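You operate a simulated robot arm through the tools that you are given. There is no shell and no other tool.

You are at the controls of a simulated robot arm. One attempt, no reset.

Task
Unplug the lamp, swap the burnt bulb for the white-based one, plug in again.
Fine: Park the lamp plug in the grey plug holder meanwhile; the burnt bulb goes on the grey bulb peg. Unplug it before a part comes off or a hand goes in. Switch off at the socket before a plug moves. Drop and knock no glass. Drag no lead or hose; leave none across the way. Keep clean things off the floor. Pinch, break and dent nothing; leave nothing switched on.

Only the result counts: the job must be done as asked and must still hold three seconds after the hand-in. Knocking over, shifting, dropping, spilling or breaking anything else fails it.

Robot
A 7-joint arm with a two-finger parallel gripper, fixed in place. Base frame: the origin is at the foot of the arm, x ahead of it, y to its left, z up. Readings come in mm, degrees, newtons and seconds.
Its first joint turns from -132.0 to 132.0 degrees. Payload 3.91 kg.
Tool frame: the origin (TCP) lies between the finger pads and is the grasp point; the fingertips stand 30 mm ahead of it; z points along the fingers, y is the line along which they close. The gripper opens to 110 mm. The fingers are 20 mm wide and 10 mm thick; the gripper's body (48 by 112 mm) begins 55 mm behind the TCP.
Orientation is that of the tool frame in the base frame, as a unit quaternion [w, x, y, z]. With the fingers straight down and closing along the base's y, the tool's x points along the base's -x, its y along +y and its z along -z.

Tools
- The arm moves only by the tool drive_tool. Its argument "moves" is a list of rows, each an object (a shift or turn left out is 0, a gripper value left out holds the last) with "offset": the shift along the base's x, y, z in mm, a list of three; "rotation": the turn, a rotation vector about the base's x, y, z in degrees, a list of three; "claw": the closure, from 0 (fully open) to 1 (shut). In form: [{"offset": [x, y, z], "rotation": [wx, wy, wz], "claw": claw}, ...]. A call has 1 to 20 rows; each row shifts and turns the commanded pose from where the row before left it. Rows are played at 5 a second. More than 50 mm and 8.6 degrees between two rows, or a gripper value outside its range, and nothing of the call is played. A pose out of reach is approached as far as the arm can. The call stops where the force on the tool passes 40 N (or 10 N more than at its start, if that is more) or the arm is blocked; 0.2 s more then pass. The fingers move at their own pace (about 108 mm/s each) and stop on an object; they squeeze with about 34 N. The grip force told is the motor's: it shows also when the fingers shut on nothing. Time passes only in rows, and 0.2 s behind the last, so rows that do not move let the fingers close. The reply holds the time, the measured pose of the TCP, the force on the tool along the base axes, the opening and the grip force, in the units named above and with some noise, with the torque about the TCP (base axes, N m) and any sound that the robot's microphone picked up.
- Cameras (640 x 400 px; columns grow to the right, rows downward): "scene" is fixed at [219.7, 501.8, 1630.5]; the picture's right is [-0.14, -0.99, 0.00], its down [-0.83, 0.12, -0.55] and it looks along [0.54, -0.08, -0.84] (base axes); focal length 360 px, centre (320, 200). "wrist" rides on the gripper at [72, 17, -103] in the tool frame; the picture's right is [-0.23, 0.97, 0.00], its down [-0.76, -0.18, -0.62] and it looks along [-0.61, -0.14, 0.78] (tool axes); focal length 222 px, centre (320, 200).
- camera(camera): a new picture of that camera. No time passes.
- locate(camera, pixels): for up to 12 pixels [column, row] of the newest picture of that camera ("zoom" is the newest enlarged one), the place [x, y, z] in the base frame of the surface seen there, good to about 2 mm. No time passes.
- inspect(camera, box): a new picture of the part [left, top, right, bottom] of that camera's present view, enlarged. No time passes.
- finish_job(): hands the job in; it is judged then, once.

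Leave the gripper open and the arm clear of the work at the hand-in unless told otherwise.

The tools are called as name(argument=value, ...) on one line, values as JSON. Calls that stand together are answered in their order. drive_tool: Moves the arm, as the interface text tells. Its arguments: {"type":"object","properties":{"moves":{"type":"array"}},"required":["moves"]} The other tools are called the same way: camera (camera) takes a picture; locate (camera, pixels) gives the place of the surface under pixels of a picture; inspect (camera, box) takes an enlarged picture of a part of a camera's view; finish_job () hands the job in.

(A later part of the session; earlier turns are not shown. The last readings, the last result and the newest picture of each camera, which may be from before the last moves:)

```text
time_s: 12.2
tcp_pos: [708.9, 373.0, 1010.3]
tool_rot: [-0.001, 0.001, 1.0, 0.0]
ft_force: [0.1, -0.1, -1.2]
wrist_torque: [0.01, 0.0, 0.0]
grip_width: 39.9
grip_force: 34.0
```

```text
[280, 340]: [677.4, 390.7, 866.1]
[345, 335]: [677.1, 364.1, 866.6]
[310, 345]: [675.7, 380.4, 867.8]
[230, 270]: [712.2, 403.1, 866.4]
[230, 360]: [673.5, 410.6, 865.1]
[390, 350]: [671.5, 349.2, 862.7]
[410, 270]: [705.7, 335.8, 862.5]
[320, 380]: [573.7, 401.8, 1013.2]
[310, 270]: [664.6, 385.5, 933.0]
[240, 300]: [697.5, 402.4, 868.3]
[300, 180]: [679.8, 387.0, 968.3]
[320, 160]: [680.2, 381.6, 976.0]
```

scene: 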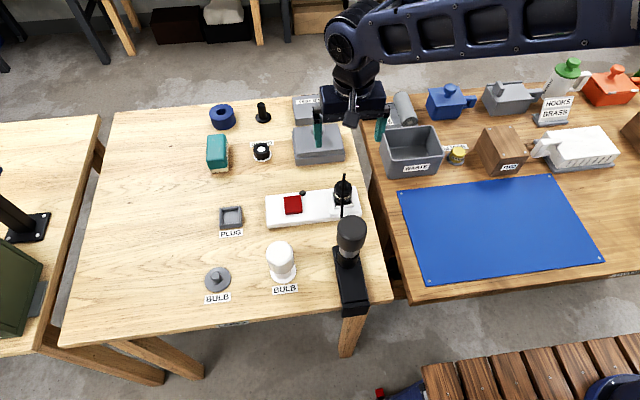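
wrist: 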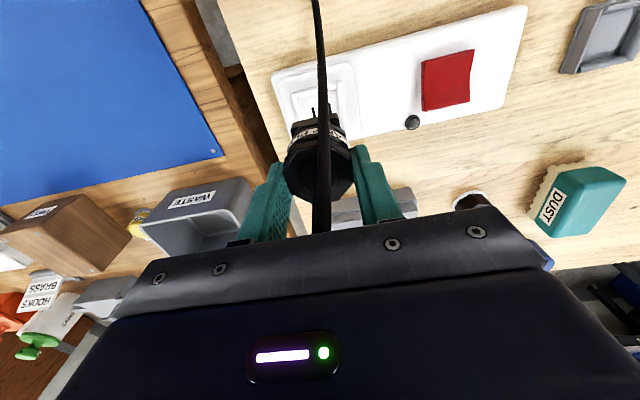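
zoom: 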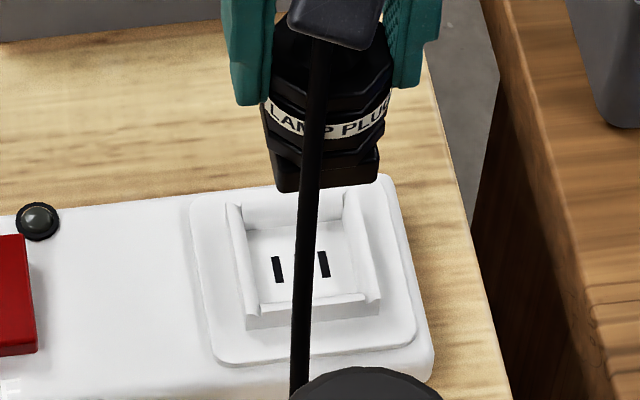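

Plug bottom is a flat square base (no protruding pins); the socket well and holder well look alike (floors 866.5 and 845, rims 877 and 855). Measuring the socket frame's corners for comparison with the holder's.

inspect(camera="wrist", box=[275, 60, 365, 150])

locate(camera="zoom", pixels=[[203, 150], [410, 95], [205, 165], [230, 148], [270, 135], [390, 103], [405, 130], [420, 200], [212, 190], [225, 230], [235, 180], [395, 140]])

inspect(camera="wrist", box=[550, 0, 640, 80])

locate(camera="zoom", pixels=[[300, 60], [250, 200], [200, 330], [440, 10], [330, 100], [260, 330], [400, 40], [290, 100], [430, 300], [500, 300], [460, 150], [350, 330]])

```text
4.44 times, centred on (320, 105) of wrist
```

zoom: 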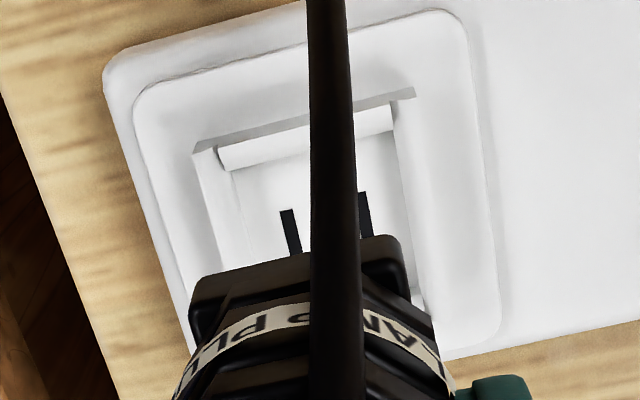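

```text
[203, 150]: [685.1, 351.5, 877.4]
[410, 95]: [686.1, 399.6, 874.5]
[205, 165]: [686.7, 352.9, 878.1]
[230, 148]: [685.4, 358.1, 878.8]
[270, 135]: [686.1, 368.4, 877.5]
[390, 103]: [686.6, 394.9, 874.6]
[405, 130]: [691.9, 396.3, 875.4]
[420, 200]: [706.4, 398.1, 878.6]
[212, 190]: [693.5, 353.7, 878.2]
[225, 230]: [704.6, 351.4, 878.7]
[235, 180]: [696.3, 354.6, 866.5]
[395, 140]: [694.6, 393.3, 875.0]
```

```text
5.00 times, centred on (595, 40) of wrist
```

zoom: 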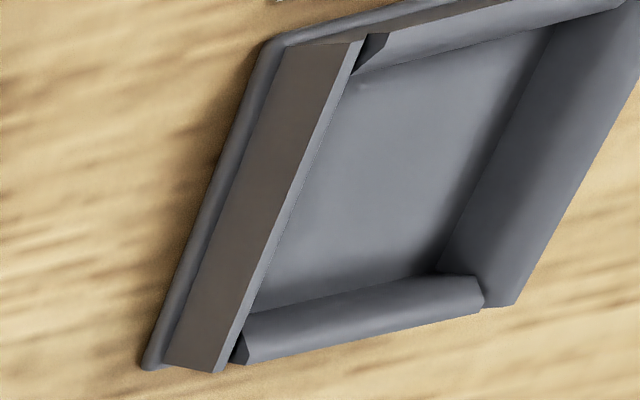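

```text
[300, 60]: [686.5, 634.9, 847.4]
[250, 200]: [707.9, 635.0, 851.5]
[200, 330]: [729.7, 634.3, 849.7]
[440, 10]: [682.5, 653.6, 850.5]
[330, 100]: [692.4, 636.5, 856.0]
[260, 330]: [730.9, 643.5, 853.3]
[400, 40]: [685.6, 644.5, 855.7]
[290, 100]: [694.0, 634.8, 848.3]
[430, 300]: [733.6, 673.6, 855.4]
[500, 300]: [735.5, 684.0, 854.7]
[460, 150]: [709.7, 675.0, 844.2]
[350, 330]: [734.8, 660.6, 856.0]
```

Socket frame centre ≈ (711, 375.6), holder centre ≈ (709.7, 659.7). Carrying the plug along +y at this height (its base stays ~65 mm above the rocker), half-way first to watch the cord.

drive_tool(moves=[{"offset": [0, 20, 0]}, {"offset": [0, 30, 0]}, {"offset": [0, 30, 0]}, {"offset": [0, 30, 0]}, {"offset": [0, 30, 0]}, {}])

camera(camera="scene")

camera(camera="wrist")

```text
time_s: 13.6
tcp_pos: [708.8, 517.5, 1010.8]
tool_rot: [0.0, 0.0, 1.0, 0.001]
ft_force: [-1.0, 0.5, -1.0]
wrist_torque: [0.03, -0.01, -0.01]
grip_width: 40.1
grip_force: 33.9
```

```text
taken
```

scene: 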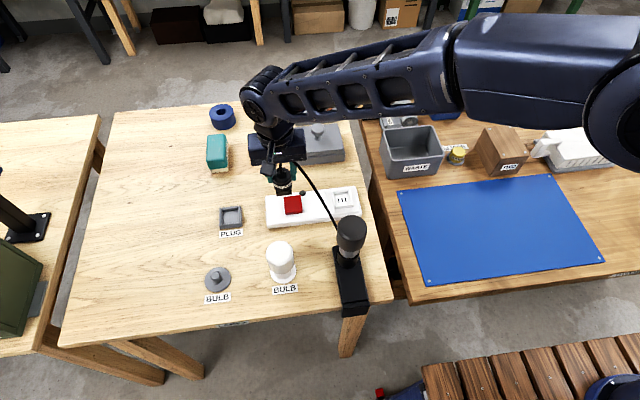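

```text
taken
```

wrist: 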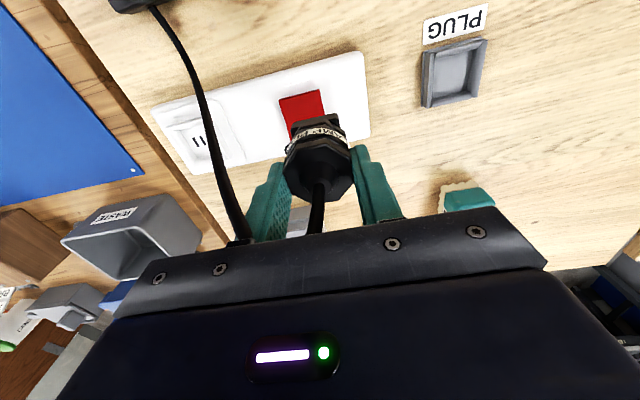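

No force from the cord (−1 N is just the plug weight). Continuing to above the holder: another +144 mm in y, −1.5 in x.

drive_tool(moves=[{"offset": [-0.5, 30, 0]}, {"offset": [-0.5, 30, 0]}, {"offset": [-0.5, 30, 0]}, {"offset": [0, 30, 0]}, {"offset": [0, 24.1, 0]}, {}, {}])

camera(camera="scene")

camera(camera="wrist")

```text
time_s: 15.2
tcp_pos: [708.6, 659.9, 1013.2]
tool_rot: [-0.001, -0.001, 1.0, 0.0]
ft_force: [0.5, -0.3, -0.3]
wrist_torque: [0.02, 0.0, 0.02]
grip_width: 39.8
grip_force: 34.5
```

```text
taken
```

scene: 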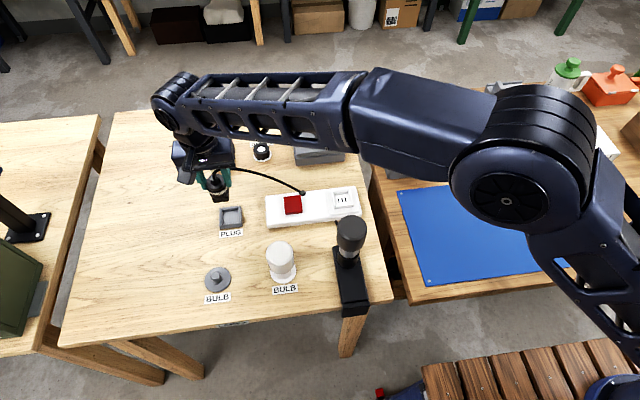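

```text
taken
```

wrist: 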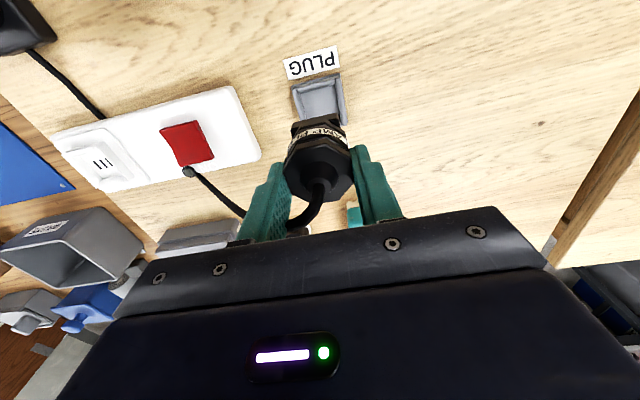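

The cord is slack. Checking plug alignment with the holder before lowering.

inspect(camera="wrist", box=[270, 60, 370, 140])

inspect(camera="scene", box=[190, 160, 270, 240])

```text
5.00 times, centred on (320, 100) of wrist
```

zoom: 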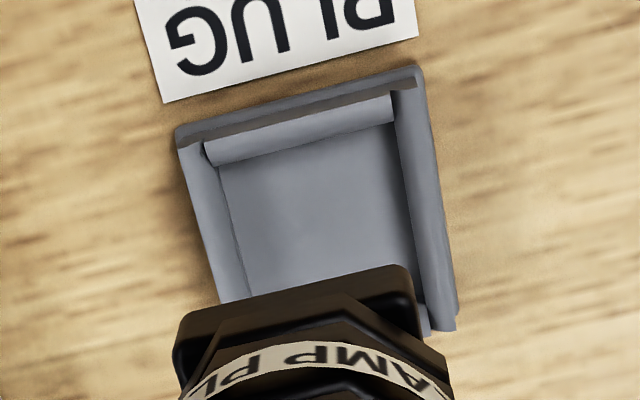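

```text
5.00 times, centred on (230, 200) of scene
```

zoom: 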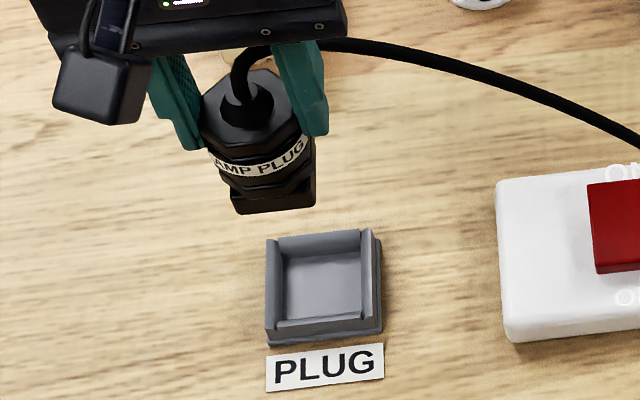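

I'll lower 22 mm, so the holder rim is at the same relative height as the socket rim was in the earlier view, and compare pixel positions of the frame corners.

drive_tool(moves=[{"offset": [0, 0, -11]}, {"offset": [0, 0, -11]}, {}, {}])

inspect(camera="wrist", box=[275, 60, 365, 150])

locate(camera="zoom", pixels=[[203, 150], [410, 95], [205, 165], [230, 148], [270, 135], [390, 103], [405, 130], [420, 200], [212, 190], [225, 230]])

```text
time_s: 16.2
tcp_pos: [709.0, 660.1, 992.2]
tool_rot: [0.0, -0.001, 1.0, 0.0]
ft_force: [1.0, 0.1, -0.4]
wrist_torque: [-0.03, 0.0, 0.0]
grip_width: 40.0
grip_force: 33.8
```

```text
4.44 times, centred on (320, 105) of wrist
```

zoom: 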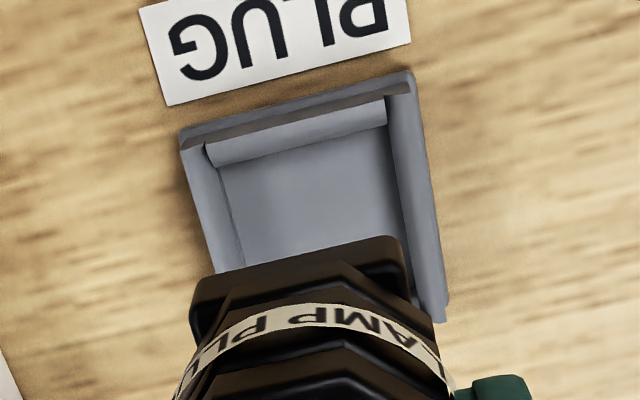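

```text
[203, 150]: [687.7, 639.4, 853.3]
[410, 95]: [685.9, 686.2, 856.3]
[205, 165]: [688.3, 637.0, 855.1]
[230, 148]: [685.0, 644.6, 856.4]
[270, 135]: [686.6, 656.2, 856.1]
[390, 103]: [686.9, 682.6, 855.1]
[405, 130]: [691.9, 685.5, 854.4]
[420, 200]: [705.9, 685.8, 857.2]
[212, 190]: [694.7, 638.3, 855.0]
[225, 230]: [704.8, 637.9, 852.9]
```

Compared with the socket view, the holder frame sits ~8 px left and ~5 px up, i.e. I'm about 1.5–2 mm too far in +y and ~1–1.5 mm in +x. Correct by (−1.2, −1.7) and lower to just above the rim (plug base at TCP−65; rim 855 → stop at TCP ≈ 925).

drive_tool(moves=[{"offset": [-1.2, -1.7, 0]}, {"offset": [0, 0, -20]}, {"offset": [0, 0, -20]}, {"offset": [0, 0, -15]}, {"offset": [0, 0, -10]}, {}, {}])

inspect(camera="wrist", box=[265, 80, 375, 180])

inspect(camera="scene", box=[190, 160, 270, 240])

```text
time_s: 17.8
tcp_pos: [709.4, 657.8, 927.0]
tool_rot: [0.0, 0.0, 1.0, 0.0]
ft_force: [-0.1, 0.3, -1.0]
wrist_torque: [-0.03, 0.01, -0.01]
grip_width: 40.1
grip_force: 34.2
```

```text
4.00 times, centred on (320, 130) of wrist
```

zoom: 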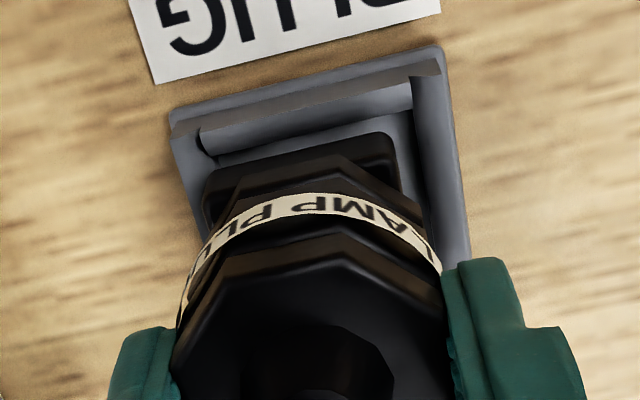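

```text
5.00 times, centred on (230, 200) of scene
```

zoom: 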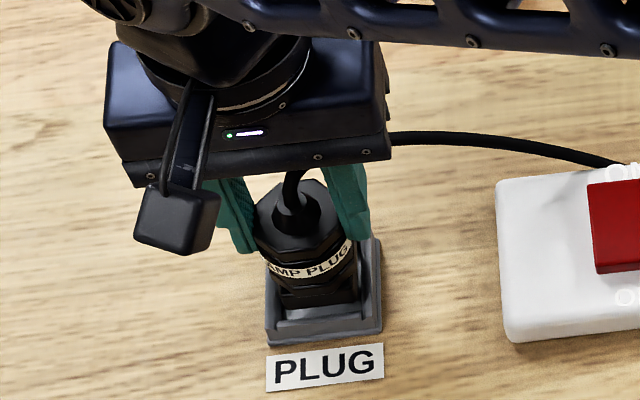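

The base is just over the rim and within the frame. Lowering in small steps while watching the force.

drive_tool(moves=[{"offset": [0, 0, -3]}, {"offset": [0, 0, -3]}, {"offset": [0, 0, -2]}, {}])

inspect(camera="wrist", box=[265, 80, 375, 180])

inspect(camera="scene", box=[205, 180, 265, 240])

```text
time_s: 18.8
tcp_pos: [707.1, 657.2, 918.1]
tool_rot: [-0.001, -0.001, 1.0, 0.0]
ft_force: [0.7, 0.0, -0.1]
wrist_torque: [0.01, 0.03, -0.02]
grip_width: 39.9
grip_force: 34.1
```

```text
4.00 times, centred on (320, 130) of wrist
```

zoom: 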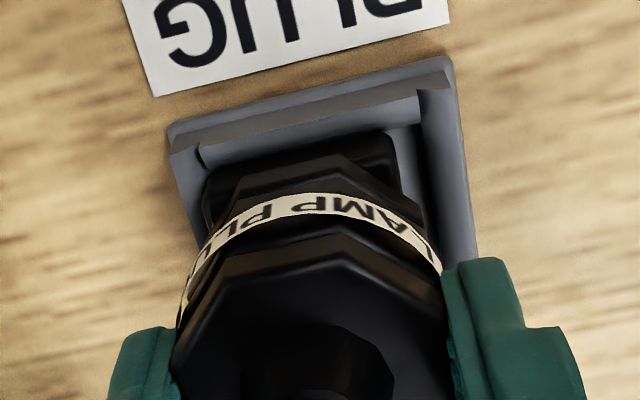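

```text
6.67 times, centred on (235, 210) of scene
```

zoom: 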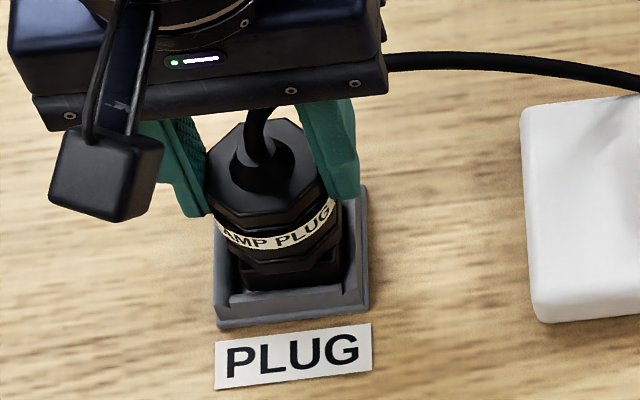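

No contact force; the base has entered the frame. Continuing down the last ~7 mm.

drive_tool(moves=[{"offset": [0, 0, -2]}, {"offset": [0, 0, -2]}, {"offset": [0, 0, -1.5]}, {}])

inspect(camera="wrist", box=[265, 80, 375, 180])

```text
time_s: 19.8
tcp_pos: [709.0, 658.7, 912.7]
tool_rot: [0.001, 0.001, 1.0, 0.0]
ft_force: [19.0, 4.7, 1.4]
wrist_torque: [0.26, -1.09, 0.01]
grip_width: 40.0
grip_force: 34.3
```

```text
4.00 times, centred on (320, 130) of wrist
```

zoom: 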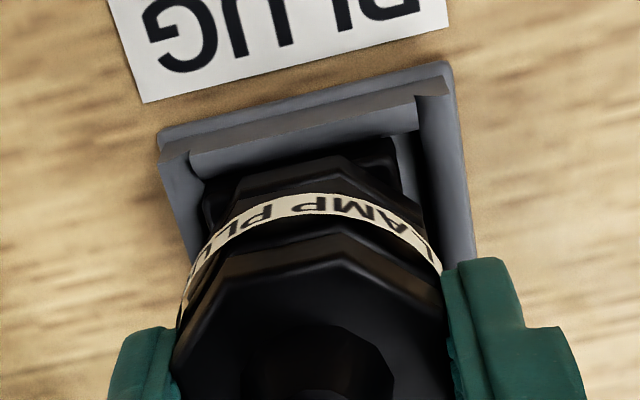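

Contact: +19 N in x and +4.7 N in y, so the plug leans on the −x lip. Relieving by moving +x and a little +y.

drive_tool(moves=[{"offset": [0.7, 0.2, 0]}, {"offset": [0.5, 0.2, 0]}, {}])

```text
time_s: 20.6
tcp_pos: [709.2, 657.2, 912.5]
tool_rot: [0.0, 0.001, 1.0, 0.001]
ft_force: [14.7, -3.5, 5.3]
wrist_torque: [-0.16, -0.75, 0.02]
grip_width: 40.1
grip_force: 33.9
```

Still +14.7 N in x; continue +x, y back slightly.

drive_tool(moves=[{"offset": [0.8, -0.2, 0]}, {"offset": [0.7, 0, 0]}, {}])

```text
time_s: 21.4
tcp_pos: [708.7, 656.6, 911.4]
tool_rot: [-0.001, 0.001, 1.0, 0.0]
ft_force: [-0.6, -4.0, 2.6]
wrist_torque: [-0.18, 0.08, 0.01]
grip_width: 39.8
grip_force: 34.4
```

Side force gone (−0.6, −4 N). Lowering the last bit until the base touches the floor.

drive_tool(moves=[{"offset": [0, -0.2, -0.7]}, {"offset": [0, 0, -0.7]}, {}])

inspect(camera="wrist", box=[265, 80, 375, 180])

inspect(camera="scene", box=[205, 180, 265, 240])

```text
time_s: 22.2
tcp_pos: [710.2, 659.0, 910.2]
tool_rot: [0.0, 0.001, 1.0, 0.0]
ft_force: [-3.2, 2.6, 2.0]
wrist_torque: [0.16, 0.18, 0.02]
grip_width: 40.1
grip_force: 34.3
```

```text
4.00 times, centred on (320, 130) of wrist
```

zoom: 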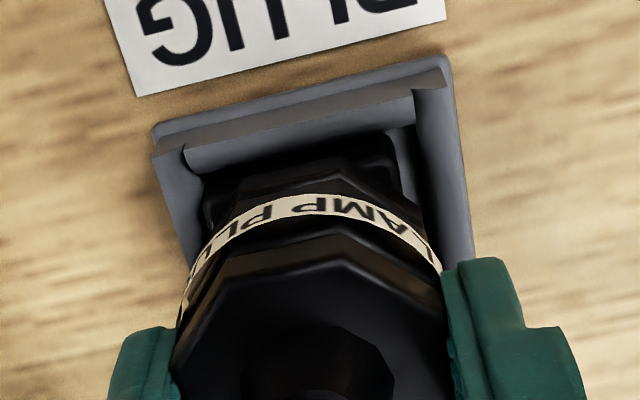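

```text
6.67 times, centred on (235, 210) of scene
```

zoom: 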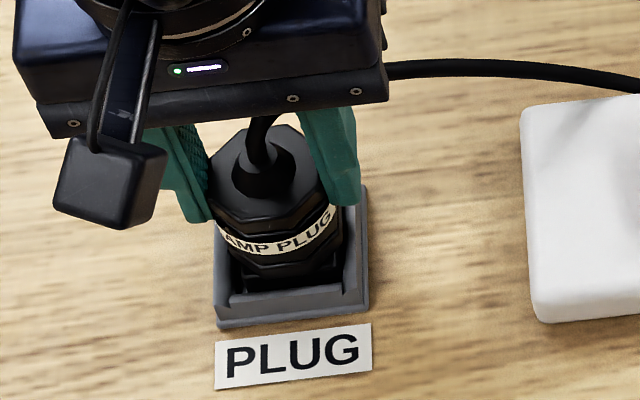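

Still only 2 N vertical; continue down in 0.8 mm steps.

drive_tool(moves=[{"offset": [0, 0, -0.8]}, {}])

drive_tool(moves=[{"offset": [0, 0, -0.8]}, {}])

```text
time_s: 22.8
tcp_pos: [711.4, 657.5, 908.0]
tool_rot: [0.0, 0.0, 1.0, 0.0]
ft_force: [-2.7, 1.6, 3.6]
wrist_torque: [0.07, 0.24, -0.02]
grip_width: 40.2
grip_force: 34.4
```

```text
time_s: 23.4
tcp_pos: [711.7, 657.0, 908.9]
tool_rot: [0.001, -0.001, 1.0, 0.001]
ft_force: [-4.1, -5.1, 17.5]
wrist_torque: [-0.34, 0.41, 0.04]
grip_width: 39.8
grip_force: 34.5
```

Floor reached (Fz 17 N). Relaxing slightly and opening the fingers to release the plug.

drive_tool(moves=[{"offset": [0, 0, 0.5]}, {"claw": 0.4}, {"claw": 0.4}, {"claw": 0.4}])

inspect(camera="wrist", box=[240, 60, 400, 240])

inspect(camera="scene", box=[205, 180, 265, 240])

```text
time_s: 24.4
tcp_pos: [711.3, 657.2, 908.9]
tool_rot: [0.0, 0.0, 1.0, 0.0]
ft_force: [-0.3, 0.8, -0.2]
wrist_torque: [0.02, -0.05, 0.02]
grip_width: 65.8
grip_force: 0.1
```

```text
2.22 times, centred on (320, 150) of wrist
```

zoom: 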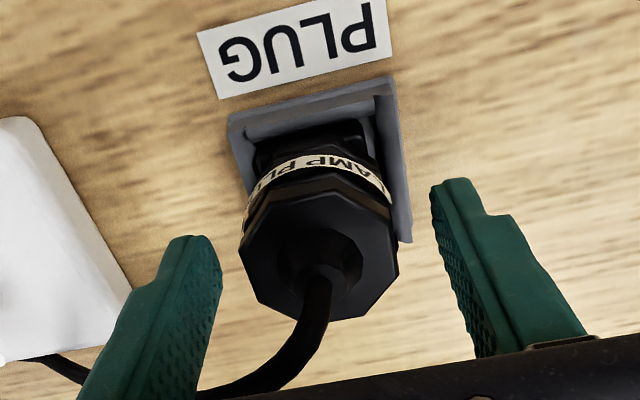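

```text
6.67 times, centred on (235, 210) of scene
```

zoom: 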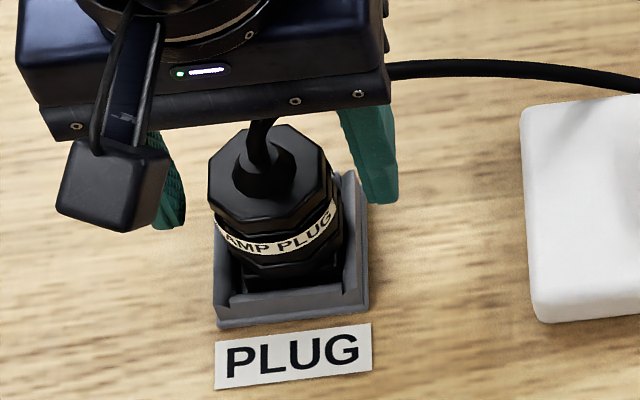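

Plug stands alone in the holder. Raising straight up, slowly first, checking that the cord isn't caught.

drive_tool(moves=[{"offset": [0, 0, 5]}, {"offset": [0, 0, 10]}, {"offset": [0, 0, 20]}, {"offset": [0, 0, 30]}, {}])

camera(camera="wrist")

camera(camera="scene")

```text
time_s: 25.6
tcp_pos: [711.6, 658.6, 973.7]
tool_rot: [0.0, 0.0, 1.0, 0.0]
ft_force: [-0.3, -0.2, 0.0]
wrist_torque: [0.0, 0.0, 0.01]
grip_width: 66.2
grip_force: 0.0
```

```text
taken
```

wrist: 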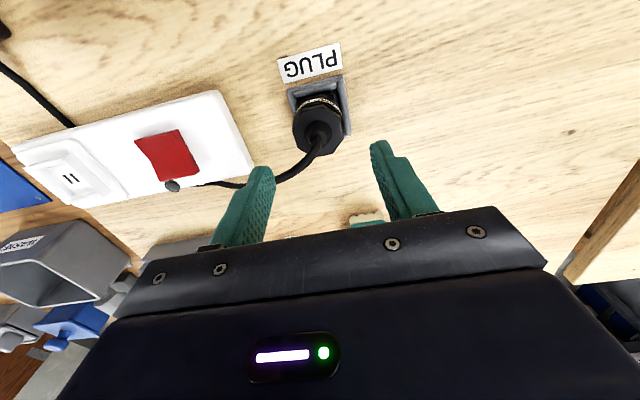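

```text
taken
```

scene: 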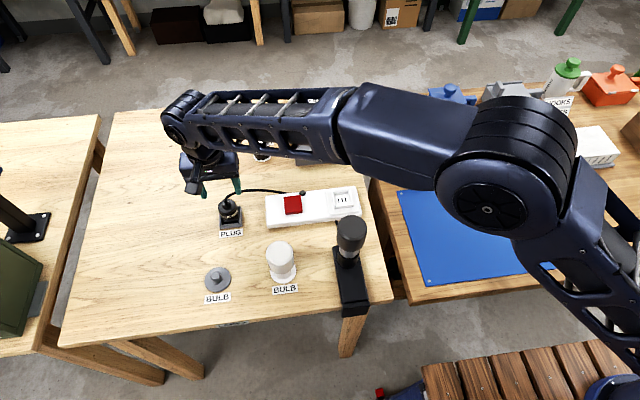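

Plug parked cleanly. Now the burnt bulb: zooming the scene camera for its axis and heights, and the white bulb and peg likewise.

inspect(camera="scene", box=[320, 205, 384, 285])

locate(camera="zoom", pixels=[[235, 120], [305, 70], [375, 120], [305, 165], [305, 115], [240, 170], [370, 175], [305, 200], [300, 270], [280, 250], [330, 260], [305, 235]])

inspect(camera="scene", box=[250, 230, 314, 310])

locate(camera="zoom", pixels=[[260, 105], [315, 70], [375, 105], [315, 145], [315, 105], [260, 160], [375, 165], [315, 180], [315, 210], [315, 225], [270, 240], [370, 240]])

inspect(camera="scene", box=[190, 245, 246, 315])

locate(camera="zoom", pixels=[[310, 140], [290, 145], [335, 140], [310, 175], [240, 200], [380, 170], [310, 240], [300, 120], [310, 150], [315, 160], [280, 220], [350, 210]])

```text
5.00 times, centred on (352, 245) of scene
```

zoom: 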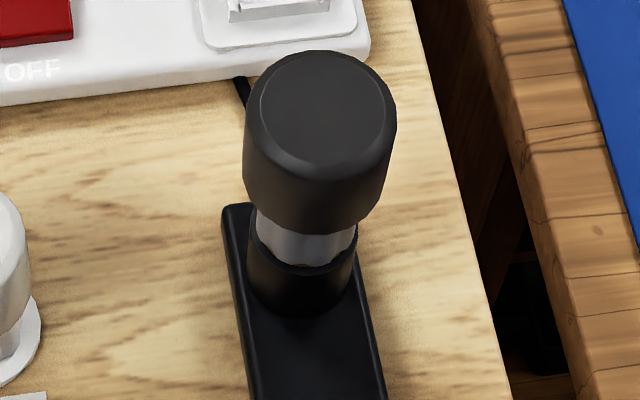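

```text
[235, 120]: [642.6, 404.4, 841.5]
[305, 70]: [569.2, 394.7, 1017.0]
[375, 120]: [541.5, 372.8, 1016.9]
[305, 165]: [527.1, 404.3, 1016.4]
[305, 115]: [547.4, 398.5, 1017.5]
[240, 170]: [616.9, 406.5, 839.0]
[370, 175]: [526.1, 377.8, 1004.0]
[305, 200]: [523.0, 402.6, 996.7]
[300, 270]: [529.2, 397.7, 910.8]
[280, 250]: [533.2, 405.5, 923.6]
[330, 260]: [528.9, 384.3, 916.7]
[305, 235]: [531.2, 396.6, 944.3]
```

```text
5.00 times, centred on (282, 270) of scene
```

zoom: 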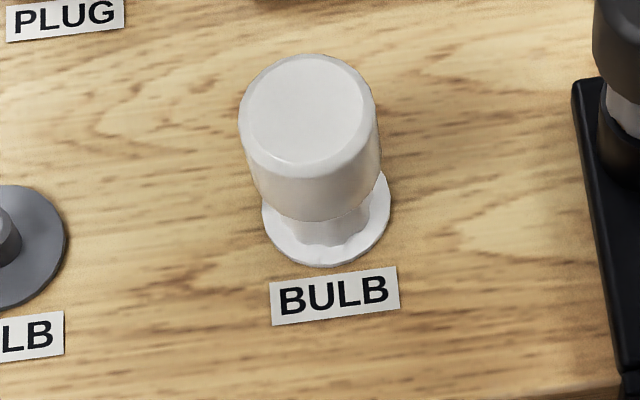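

```text
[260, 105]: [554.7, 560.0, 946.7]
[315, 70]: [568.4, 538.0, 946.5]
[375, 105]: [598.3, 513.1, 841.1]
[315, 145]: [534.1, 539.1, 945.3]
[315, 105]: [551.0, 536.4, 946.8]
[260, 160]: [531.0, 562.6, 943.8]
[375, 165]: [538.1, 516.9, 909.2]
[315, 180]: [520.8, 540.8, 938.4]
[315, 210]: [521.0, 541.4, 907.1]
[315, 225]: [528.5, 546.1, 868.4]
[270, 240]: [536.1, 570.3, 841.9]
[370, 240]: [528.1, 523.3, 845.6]
```

```text
5.71 times, centred on (218, 280) of scene
```

zoom: 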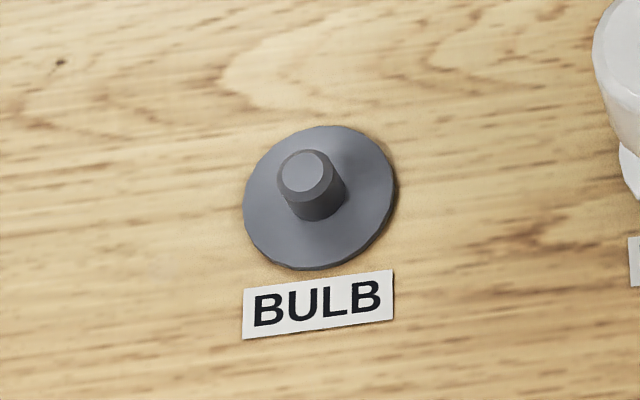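

```text
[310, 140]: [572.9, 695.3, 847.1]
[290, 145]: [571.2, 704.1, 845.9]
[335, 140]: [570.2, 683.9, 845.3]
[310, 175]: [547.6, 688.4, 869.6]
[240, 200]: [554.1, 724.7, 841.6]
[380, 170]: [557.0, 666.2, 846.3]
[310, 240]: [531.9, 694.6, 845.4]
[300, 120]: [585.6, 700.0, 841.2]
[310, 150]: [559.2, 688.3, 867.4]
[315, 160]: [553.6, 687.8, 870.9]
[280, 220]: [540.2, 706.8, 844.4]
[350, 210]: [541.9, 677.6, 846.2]
```

Fitting the glass surface points gives the burnt bulb's axis ≈ (550.5, 390), radius ≈ 30, glass from z≈950 to 1016, socket rim ≈ 911. Rising and going above it.

drive_tool(moves=[{"offset": [0, 0, 45], "claw": 0}, {"offset": [0, 0, 45]}, {"offset": [0, 0, 45]}, {"offset": [-20, -33.5, 0]}, {"offset": [-20, -33.5, 0]}, {"offset": [-20, -33.5, 0]}, {"offset": [-20, -33.5, 0]}, {"offset": [-20, -33.5, 0]}, {"offset": [-20, -33.5, 0]}, {"offset": [-20, -33.5, 0]}, {"offset": [-19.7, -33.6, 0]}, {}, {}])

camera(camera="wrist")

camera(camera="scene")

```text
time_s: 28.4
tcp_pos: [549.1, 391.4, 1110.2]
tool_rot: [0.0, 0.0, 1.0, 0.0]
ft_force: [0.4, 0.2, -0.7]
wrist_torque: [0.01, 0.03, 0.01]
grip_width: 109.9
grip_force: 0.0
```

```text
taken
```

wrist: 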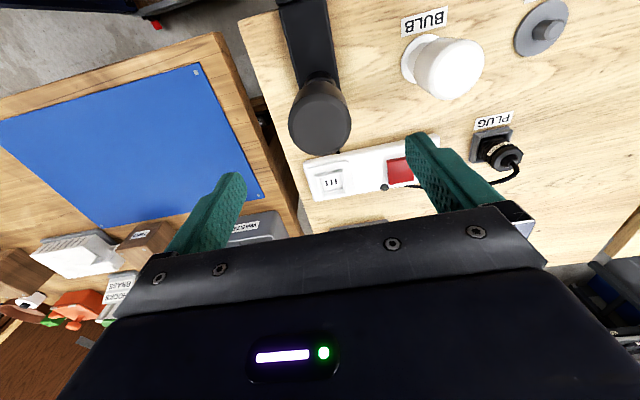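

```text
taken
```

scene: 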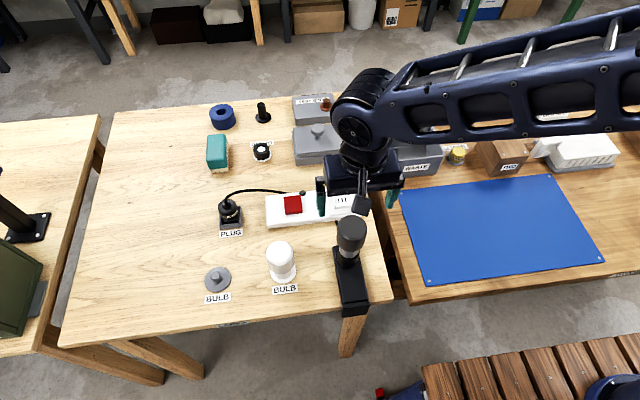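

Zooming the bulb from the wrist view for its centre.

inspect(camera="wrist", box=[275, 65, 365, 165])

locate(camera="zoom", pixels=[[225, 225], [200, 260], [440, 220], [320, 340], [320, 180], [320, 255], [400, 310], [245, 320], [330, 110], [330, 150], [220, 180], [420, 160]])

```text
4.00 times, centred on (320, 115) of wrist
```

zoom: 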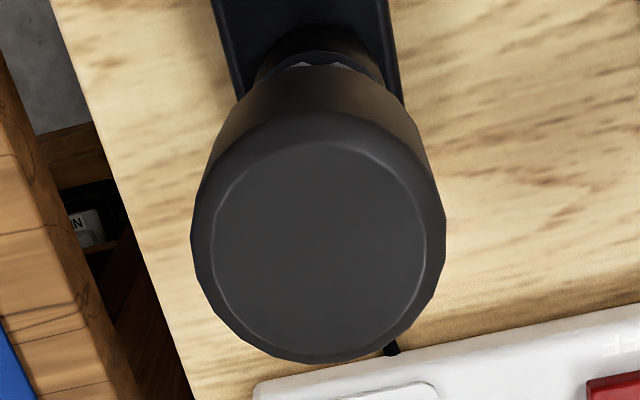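

```text
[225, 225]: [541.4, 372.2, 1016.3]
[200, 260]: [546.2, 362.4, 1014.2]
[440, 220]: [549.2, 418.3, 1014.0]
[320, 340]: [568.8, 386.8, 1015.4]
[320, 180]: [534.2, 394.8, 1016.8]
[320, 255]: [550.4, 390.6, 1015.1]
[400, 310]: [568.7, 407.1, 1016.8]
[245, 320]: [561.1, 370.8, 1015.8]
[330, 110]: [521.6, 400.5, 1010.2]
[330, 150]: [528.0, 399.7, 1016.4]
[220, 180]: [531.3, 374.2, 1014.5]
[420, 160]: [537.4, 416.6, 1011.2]
```

Bulb centre reads (549.7, 390.5), matching TCP. Descending with open fingers to TCP z≈985 (fingertips at 955, just above the glass/neck transition).

drive_tool(moves=[{"offset": [-0.7, 0.4, -40]}, {"offset": [0, 0, -35]}, {"offset": [0, 0, -25]}, {"offset": [0, 0, -15]}, {"offset": [0, 0, -9]}, {}, {}])

camera(camera="wrist")

inspect(camera="scene", box=[290, 170, 410, 290])

```text
time_s: 30.0
tcp_pos: [547.7, 391.0, 984.2]
tool_rot: [0.0, 0.0, 1.0, 0.001]
ft_force: [-0.2, -0.3, 0.4]
wrist_torque: [-0.01, 0.03, 0.0]
grip_width: 110.0
grip_force: 0.0
```

```text
taken
```

wrist: 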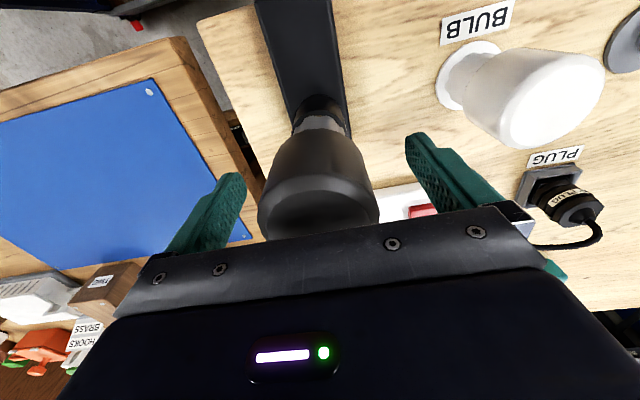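

```text
3.33 times, centred on (350, 230) of scene
```

zoom: 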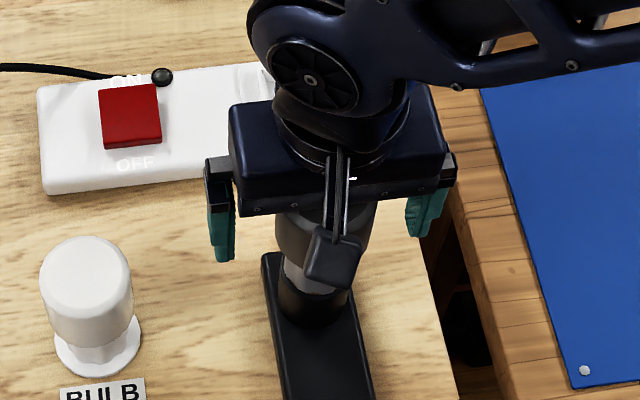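

Fingers straddle the glass with room. Checking the glass/neck heights from this angle.

inspect(camera="wrist", box=[250, 80, 390, 240])

locate(camera="zoom", pixels=[[310, 75], [310, 95], [310, 110], [310, 125], [310, 135], [310, 150], [310, 180], [310, 220], [310, 240], [310, 260], [230, 200], [400, 200]])

```text
2.50 times, centred on (320, 160) of wrist
```

zoom: 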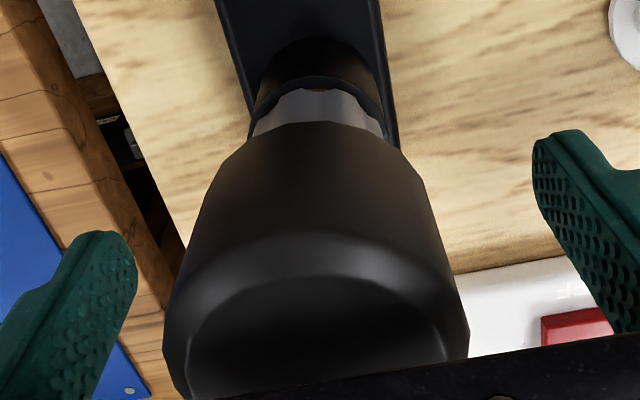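

```text
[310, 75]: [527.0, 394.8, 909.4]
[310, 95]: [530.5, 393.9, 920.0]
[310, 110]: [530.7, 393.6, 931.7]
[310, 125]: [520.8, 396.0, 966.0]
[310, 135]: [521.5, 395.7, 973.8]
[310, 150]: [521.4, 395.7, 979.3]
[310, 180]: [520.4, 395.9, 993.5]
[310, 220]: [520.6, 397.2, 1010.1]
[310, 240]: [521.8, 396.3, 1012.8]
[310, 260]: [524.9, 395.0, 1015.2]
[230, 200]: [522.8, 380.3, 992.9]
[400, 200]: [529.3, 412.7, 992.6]
```

Glass cylinder ends near z≈960 and the pads (955–1015) cover it. Closing on the glass.

drive_tool(moves=[{"offset": [0, 0, 3]}, {"claw": 1}, {"claw": 1}, {"claw": 1}, {"claw": 1}])

camera(camera="wrist")

```text
time_s: 31.2
tcp_pos: [548.6, 391.8, 988.3]
tool_rot: [-0.001, 0.001, 1.0, 0.0]
ft_force: [1.3, -1.1, 1.0]
wrist_torque: [-0.02, -0.05, 0.01]
grip_width: 51.5
grip_force: 34.3
```

```text
taken
```

wrist: 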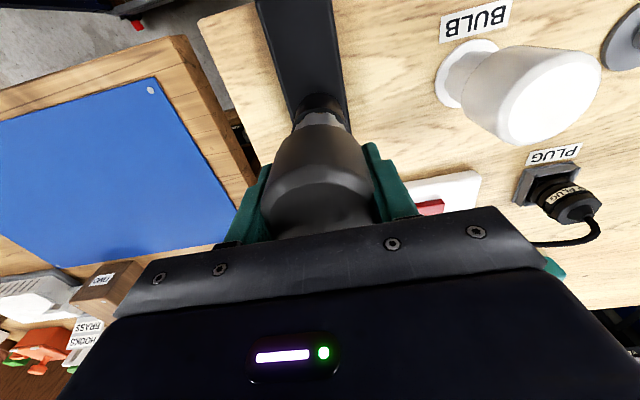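

inspect(camera="wrist", box=[220, 80, 420, 250])

inspect(camera="scene", box=[310, 190, 390, 280])

```text
2.35 times, centred on (320, 165) of wrist
```

zoom: 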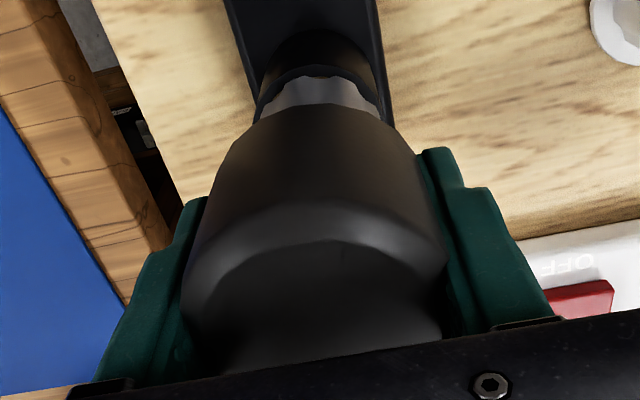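

```text
4.44 times, centred on (350, 235) of scene
```

zoom: 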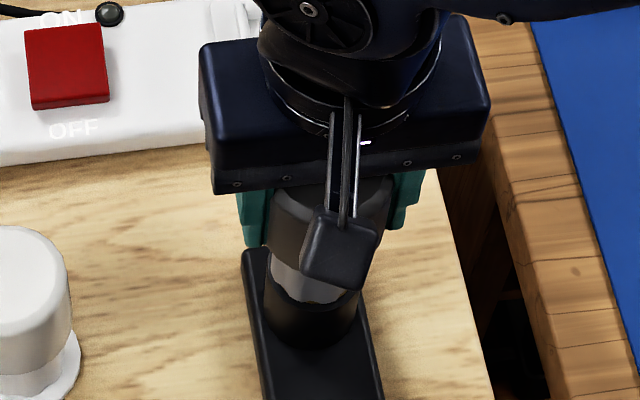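

Held at 51.5 mm, 34 N. Test-pull: small upward steps, watching force.

drive_tool(moves=[{"offset": [0, 0, 1]}, {"offset": [0, 0, 1]}, {"offset": [0, 0, 1.5]}, {}])

inspect(camera="wrist", box=[220, 80, 420, 250])

```text
time_s: 32.2
tcp_pos: [549.8, 389.9, 991.8]
tool_rot: [-0.001, 0.0, 1.0, 0.0]
ft_force: [-3.6, 3.0, -3.0]
wrist_torque: [0.23, 0.29, 0.03]
grip_width: 51.4
grip_force: 34.1
```

```text
2.35 times, centred on (320, 165) of wrist
```

zoom: 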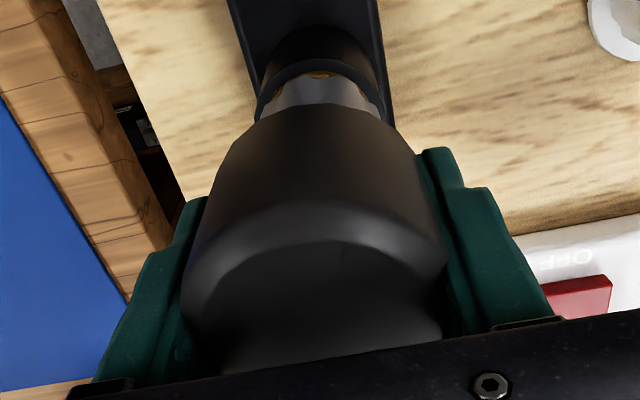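

The bulb rises (brass rim showing), only ~3 N. Relieving the small side load and continuing upward.

drive_tool(moves=[{"offset": [-0.4, 0.3, 2]}, {"offset": [0, 0, 3]}, {"offset": [0, 0, 4]}, {}])

inspect(camera="wrist", box=[220, 80, 420, 250])

```text
time_s: 33.2
tcp_pos: [551.2, 391.4, 1000.3]
tool_rot: [0.0, 0.0, 1.0, 0.0]
ft_force: [-0.6, 0.8, -0.9]
wrist_torque: [-0.01, 0.03, 0.02]
grip_width: 51.6
grip_force: 33.9
```

```text
2.35 times, centred on (320, 165) of wrist
```

zoom: 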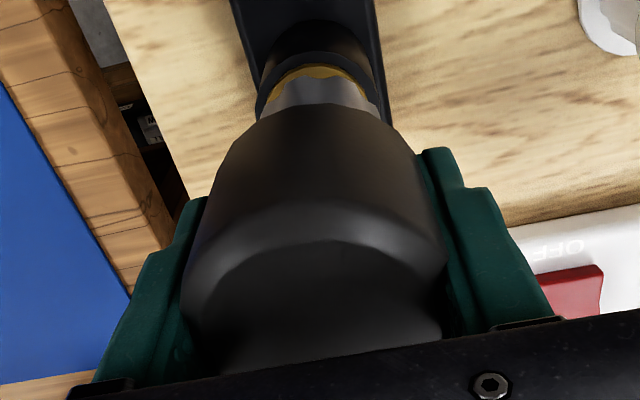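

Coming out freely. Lifting further until the base clears the lampholder, then looking underneath.

drive_tool(moves=[{"offset": [0, 0, 6]}, {"offset": [0, 0, 8]}, {"offset": [0, 0, 10]}, {"offset": [0, 0, 15]}, {"offset": [0, 0, 20]}, {"offset": [0, 0, 20]}, {}])

camera(camera="wrist")

inspect(camera="scene", box=[310, 170, 390, 280])

inspect(camera="wrist", box=[240, 60, 400, 250])

```text
time_s: 34.8
tcp_pos: [549.4, 389.5, 1081.0]
tool_rot: [0.001, 0.0, 1.0, 0.0]
ft_force: [-0.6, 0.5, -1.0]
wrist_torque: [-0.01, -0.02, -0.01]
grip_width: 51.2
grip_force: 34.1
```

```text
taken
```

wrist: 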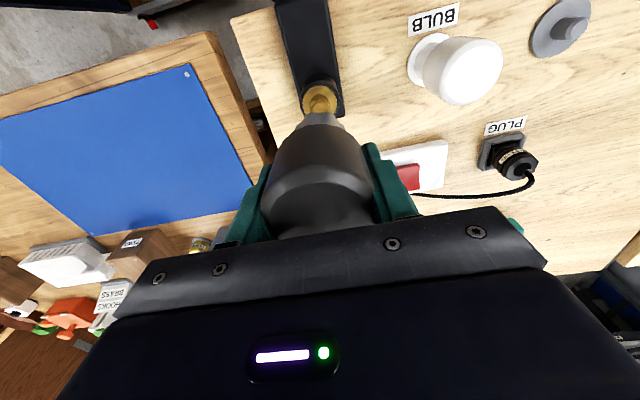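

```text
3.64 times, centred on (350, 225) of scene
```

zoom: 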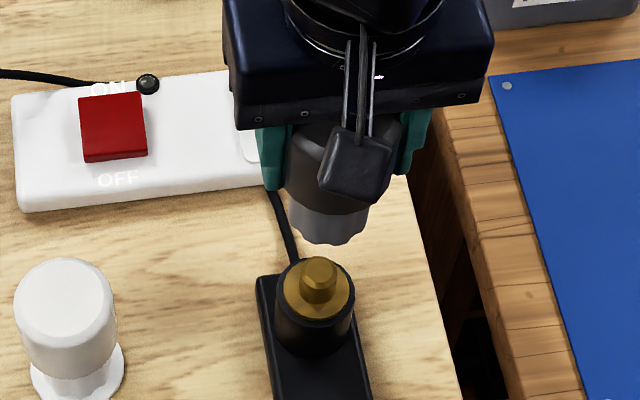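

```text
2.11 times, centred on (320, 155) of wrist
```

zoom: 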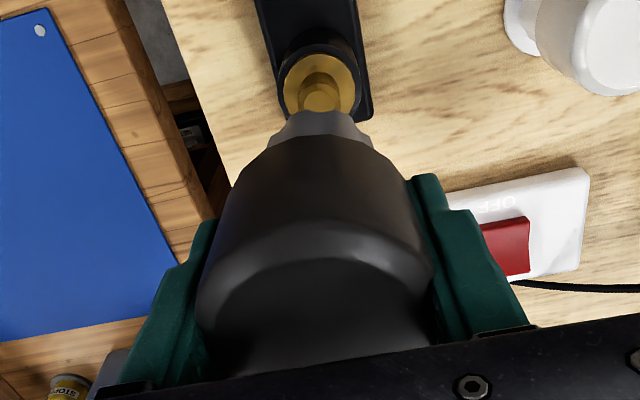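

The lampholder has a brass pin and the bulb has a hollow skirt, same principle as the grey peg. Measuring the brass pin for later, and checking what I'd use as reference.

inspect(camera="scene", box=[330, 235, 366, 275])

locate(camera="zoom", pixels=[[275, 80], [290, 90], [265, 110], [235, 130], [320, 130], [280, 150], [220, 110], [340, 110], [280, 165], [275, 70], [250, 165], [310, 160]])

inspect(camera="wrist", box=[290, 70, 350, 130])

locate(camera="zoom", pixels=[[320, 160], [320, 175], [320, 190], [300, 180], [345, 180], [320, 130], [320, 110], [260, 200], [390, 190], [240, 150], [400, 150], [320, 220]])

```text
10.00 times, centred on (348, 255) of scene
```

zoom: 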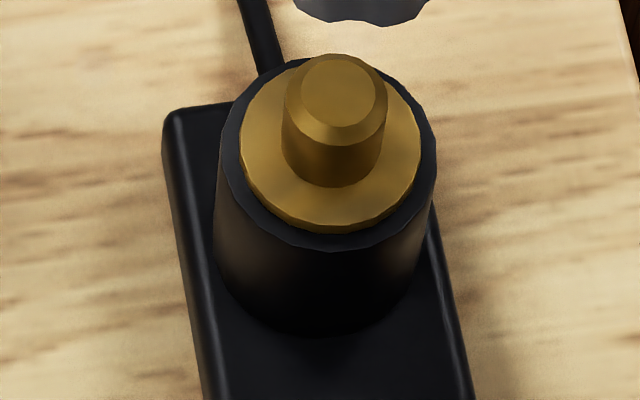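

```text
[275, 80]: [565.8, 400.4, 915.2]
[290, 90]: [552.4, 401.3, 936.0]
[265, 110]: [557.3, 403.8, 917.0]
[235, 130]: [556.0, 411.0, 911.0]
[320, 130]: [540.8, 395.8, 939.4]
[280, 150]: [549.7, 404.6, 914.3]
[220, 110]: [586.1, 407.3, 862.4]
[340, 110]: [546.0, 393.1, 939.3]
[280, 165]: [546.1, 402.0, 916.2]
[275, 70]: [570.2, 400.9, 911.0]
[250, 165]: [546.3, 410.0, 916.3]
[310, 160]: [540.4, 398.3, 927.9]
```

```text
6.67 times, centred on (320, 100) of wrist
```

zoom: 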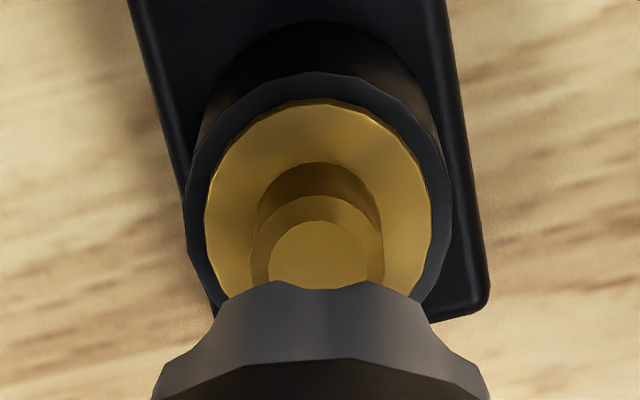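

```text
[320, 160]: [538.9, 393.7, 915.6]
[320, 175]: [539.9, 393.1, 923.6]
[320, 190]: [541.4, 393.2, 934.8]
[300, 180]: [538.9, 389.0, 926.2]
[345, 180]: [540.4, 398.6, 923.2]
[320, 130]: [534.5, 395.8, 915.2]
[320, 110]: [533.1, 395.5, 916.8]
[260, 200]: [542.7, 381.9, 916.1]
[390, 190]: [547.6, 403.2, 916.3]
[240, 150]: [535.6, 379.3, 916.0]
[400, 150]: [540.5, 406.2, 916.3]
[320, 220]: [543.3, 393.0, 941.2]
```

Seat plane is the brass disc (z≈916), pin top ≈940. On the grey peg (disc 845.5) the seat will be at TCP ≈ 918. I'll raise a bit and carry the burnt bulb along +y (≥80 mm above the white bulb) to above the peg.

drive_tool(moves=[{"offset": [0, 0, 20]}, {"offset": [0, 20, 10]}, {"offset": [0, 35, 0]}, {"offset": [0, 40, 0]}, {"offset": [0, 40, 0]}, {"offset": [0, 40, 0]}, {"offset": [0, 40, 0]}, {"offset": [0, 40, 0]}, {"offset": [0, 30, 0]}, {"offset": [0, 14.3, 0]}, {}, {}])

camera(camera="wrist")

camera(camera="scene")

```text
time_s: 37.4
tcp_pos: [549.5, 689.0, 1109.6]
tool_rot: [0.0, 0.0, 1.0, 0.0]
ft_force: [0.6, -0.6, -1.4]
wrist_torque: [-0.02, 0.01, 0.01]
grip_width: 51.2
grip_force: 33.7
```

```text
taken
```

wrist: 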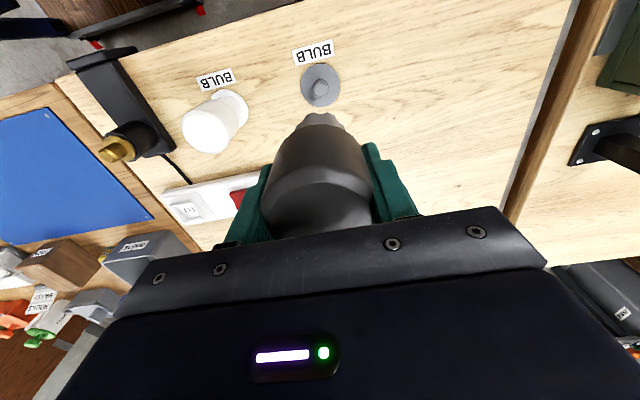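

```text
taken
```

scene: 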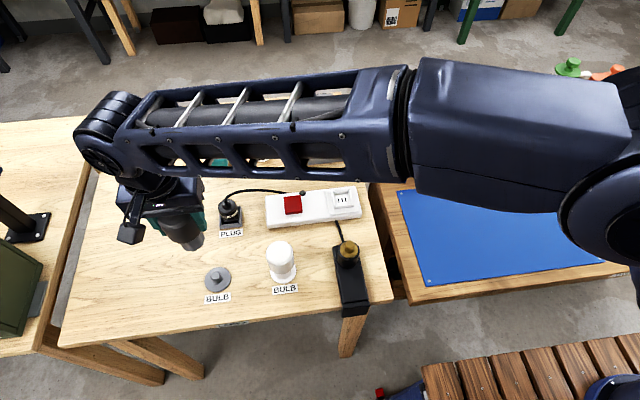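

The peg is visible at wrist pixel (320,87). Measuring it.

inspect(camera="wrist", box=[290, 55, 350, 115])

locate(camera="zoom", pixels=[[320, 230], [290, 230], [350, 230], [320, 205], [320, 255], [195, 200], [450, 170], [310, 80], [340, 305], [215, 250], [430, 270], [325, 240]])

```text
6.67 times, centred on (320, 85) of wrist
```

zoom: 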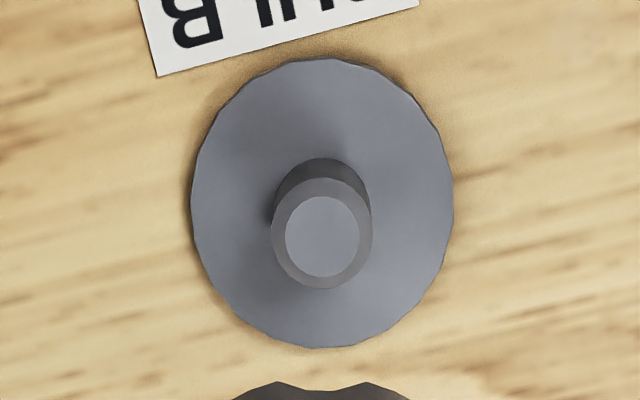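

```text
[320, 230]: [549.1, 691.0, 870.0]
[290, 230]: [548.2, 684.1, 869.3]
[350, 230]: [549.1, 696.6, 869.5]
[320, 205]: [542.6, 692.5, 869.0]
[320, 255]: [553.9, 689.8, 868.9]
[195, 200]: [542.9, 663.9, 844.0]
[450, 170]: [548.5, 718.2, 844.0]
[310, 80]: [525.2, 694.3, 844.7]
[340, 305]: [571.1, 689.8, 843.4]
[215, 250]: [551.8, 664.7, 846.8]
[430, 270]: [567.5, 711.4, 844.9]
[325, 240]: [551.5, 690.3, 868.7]
```

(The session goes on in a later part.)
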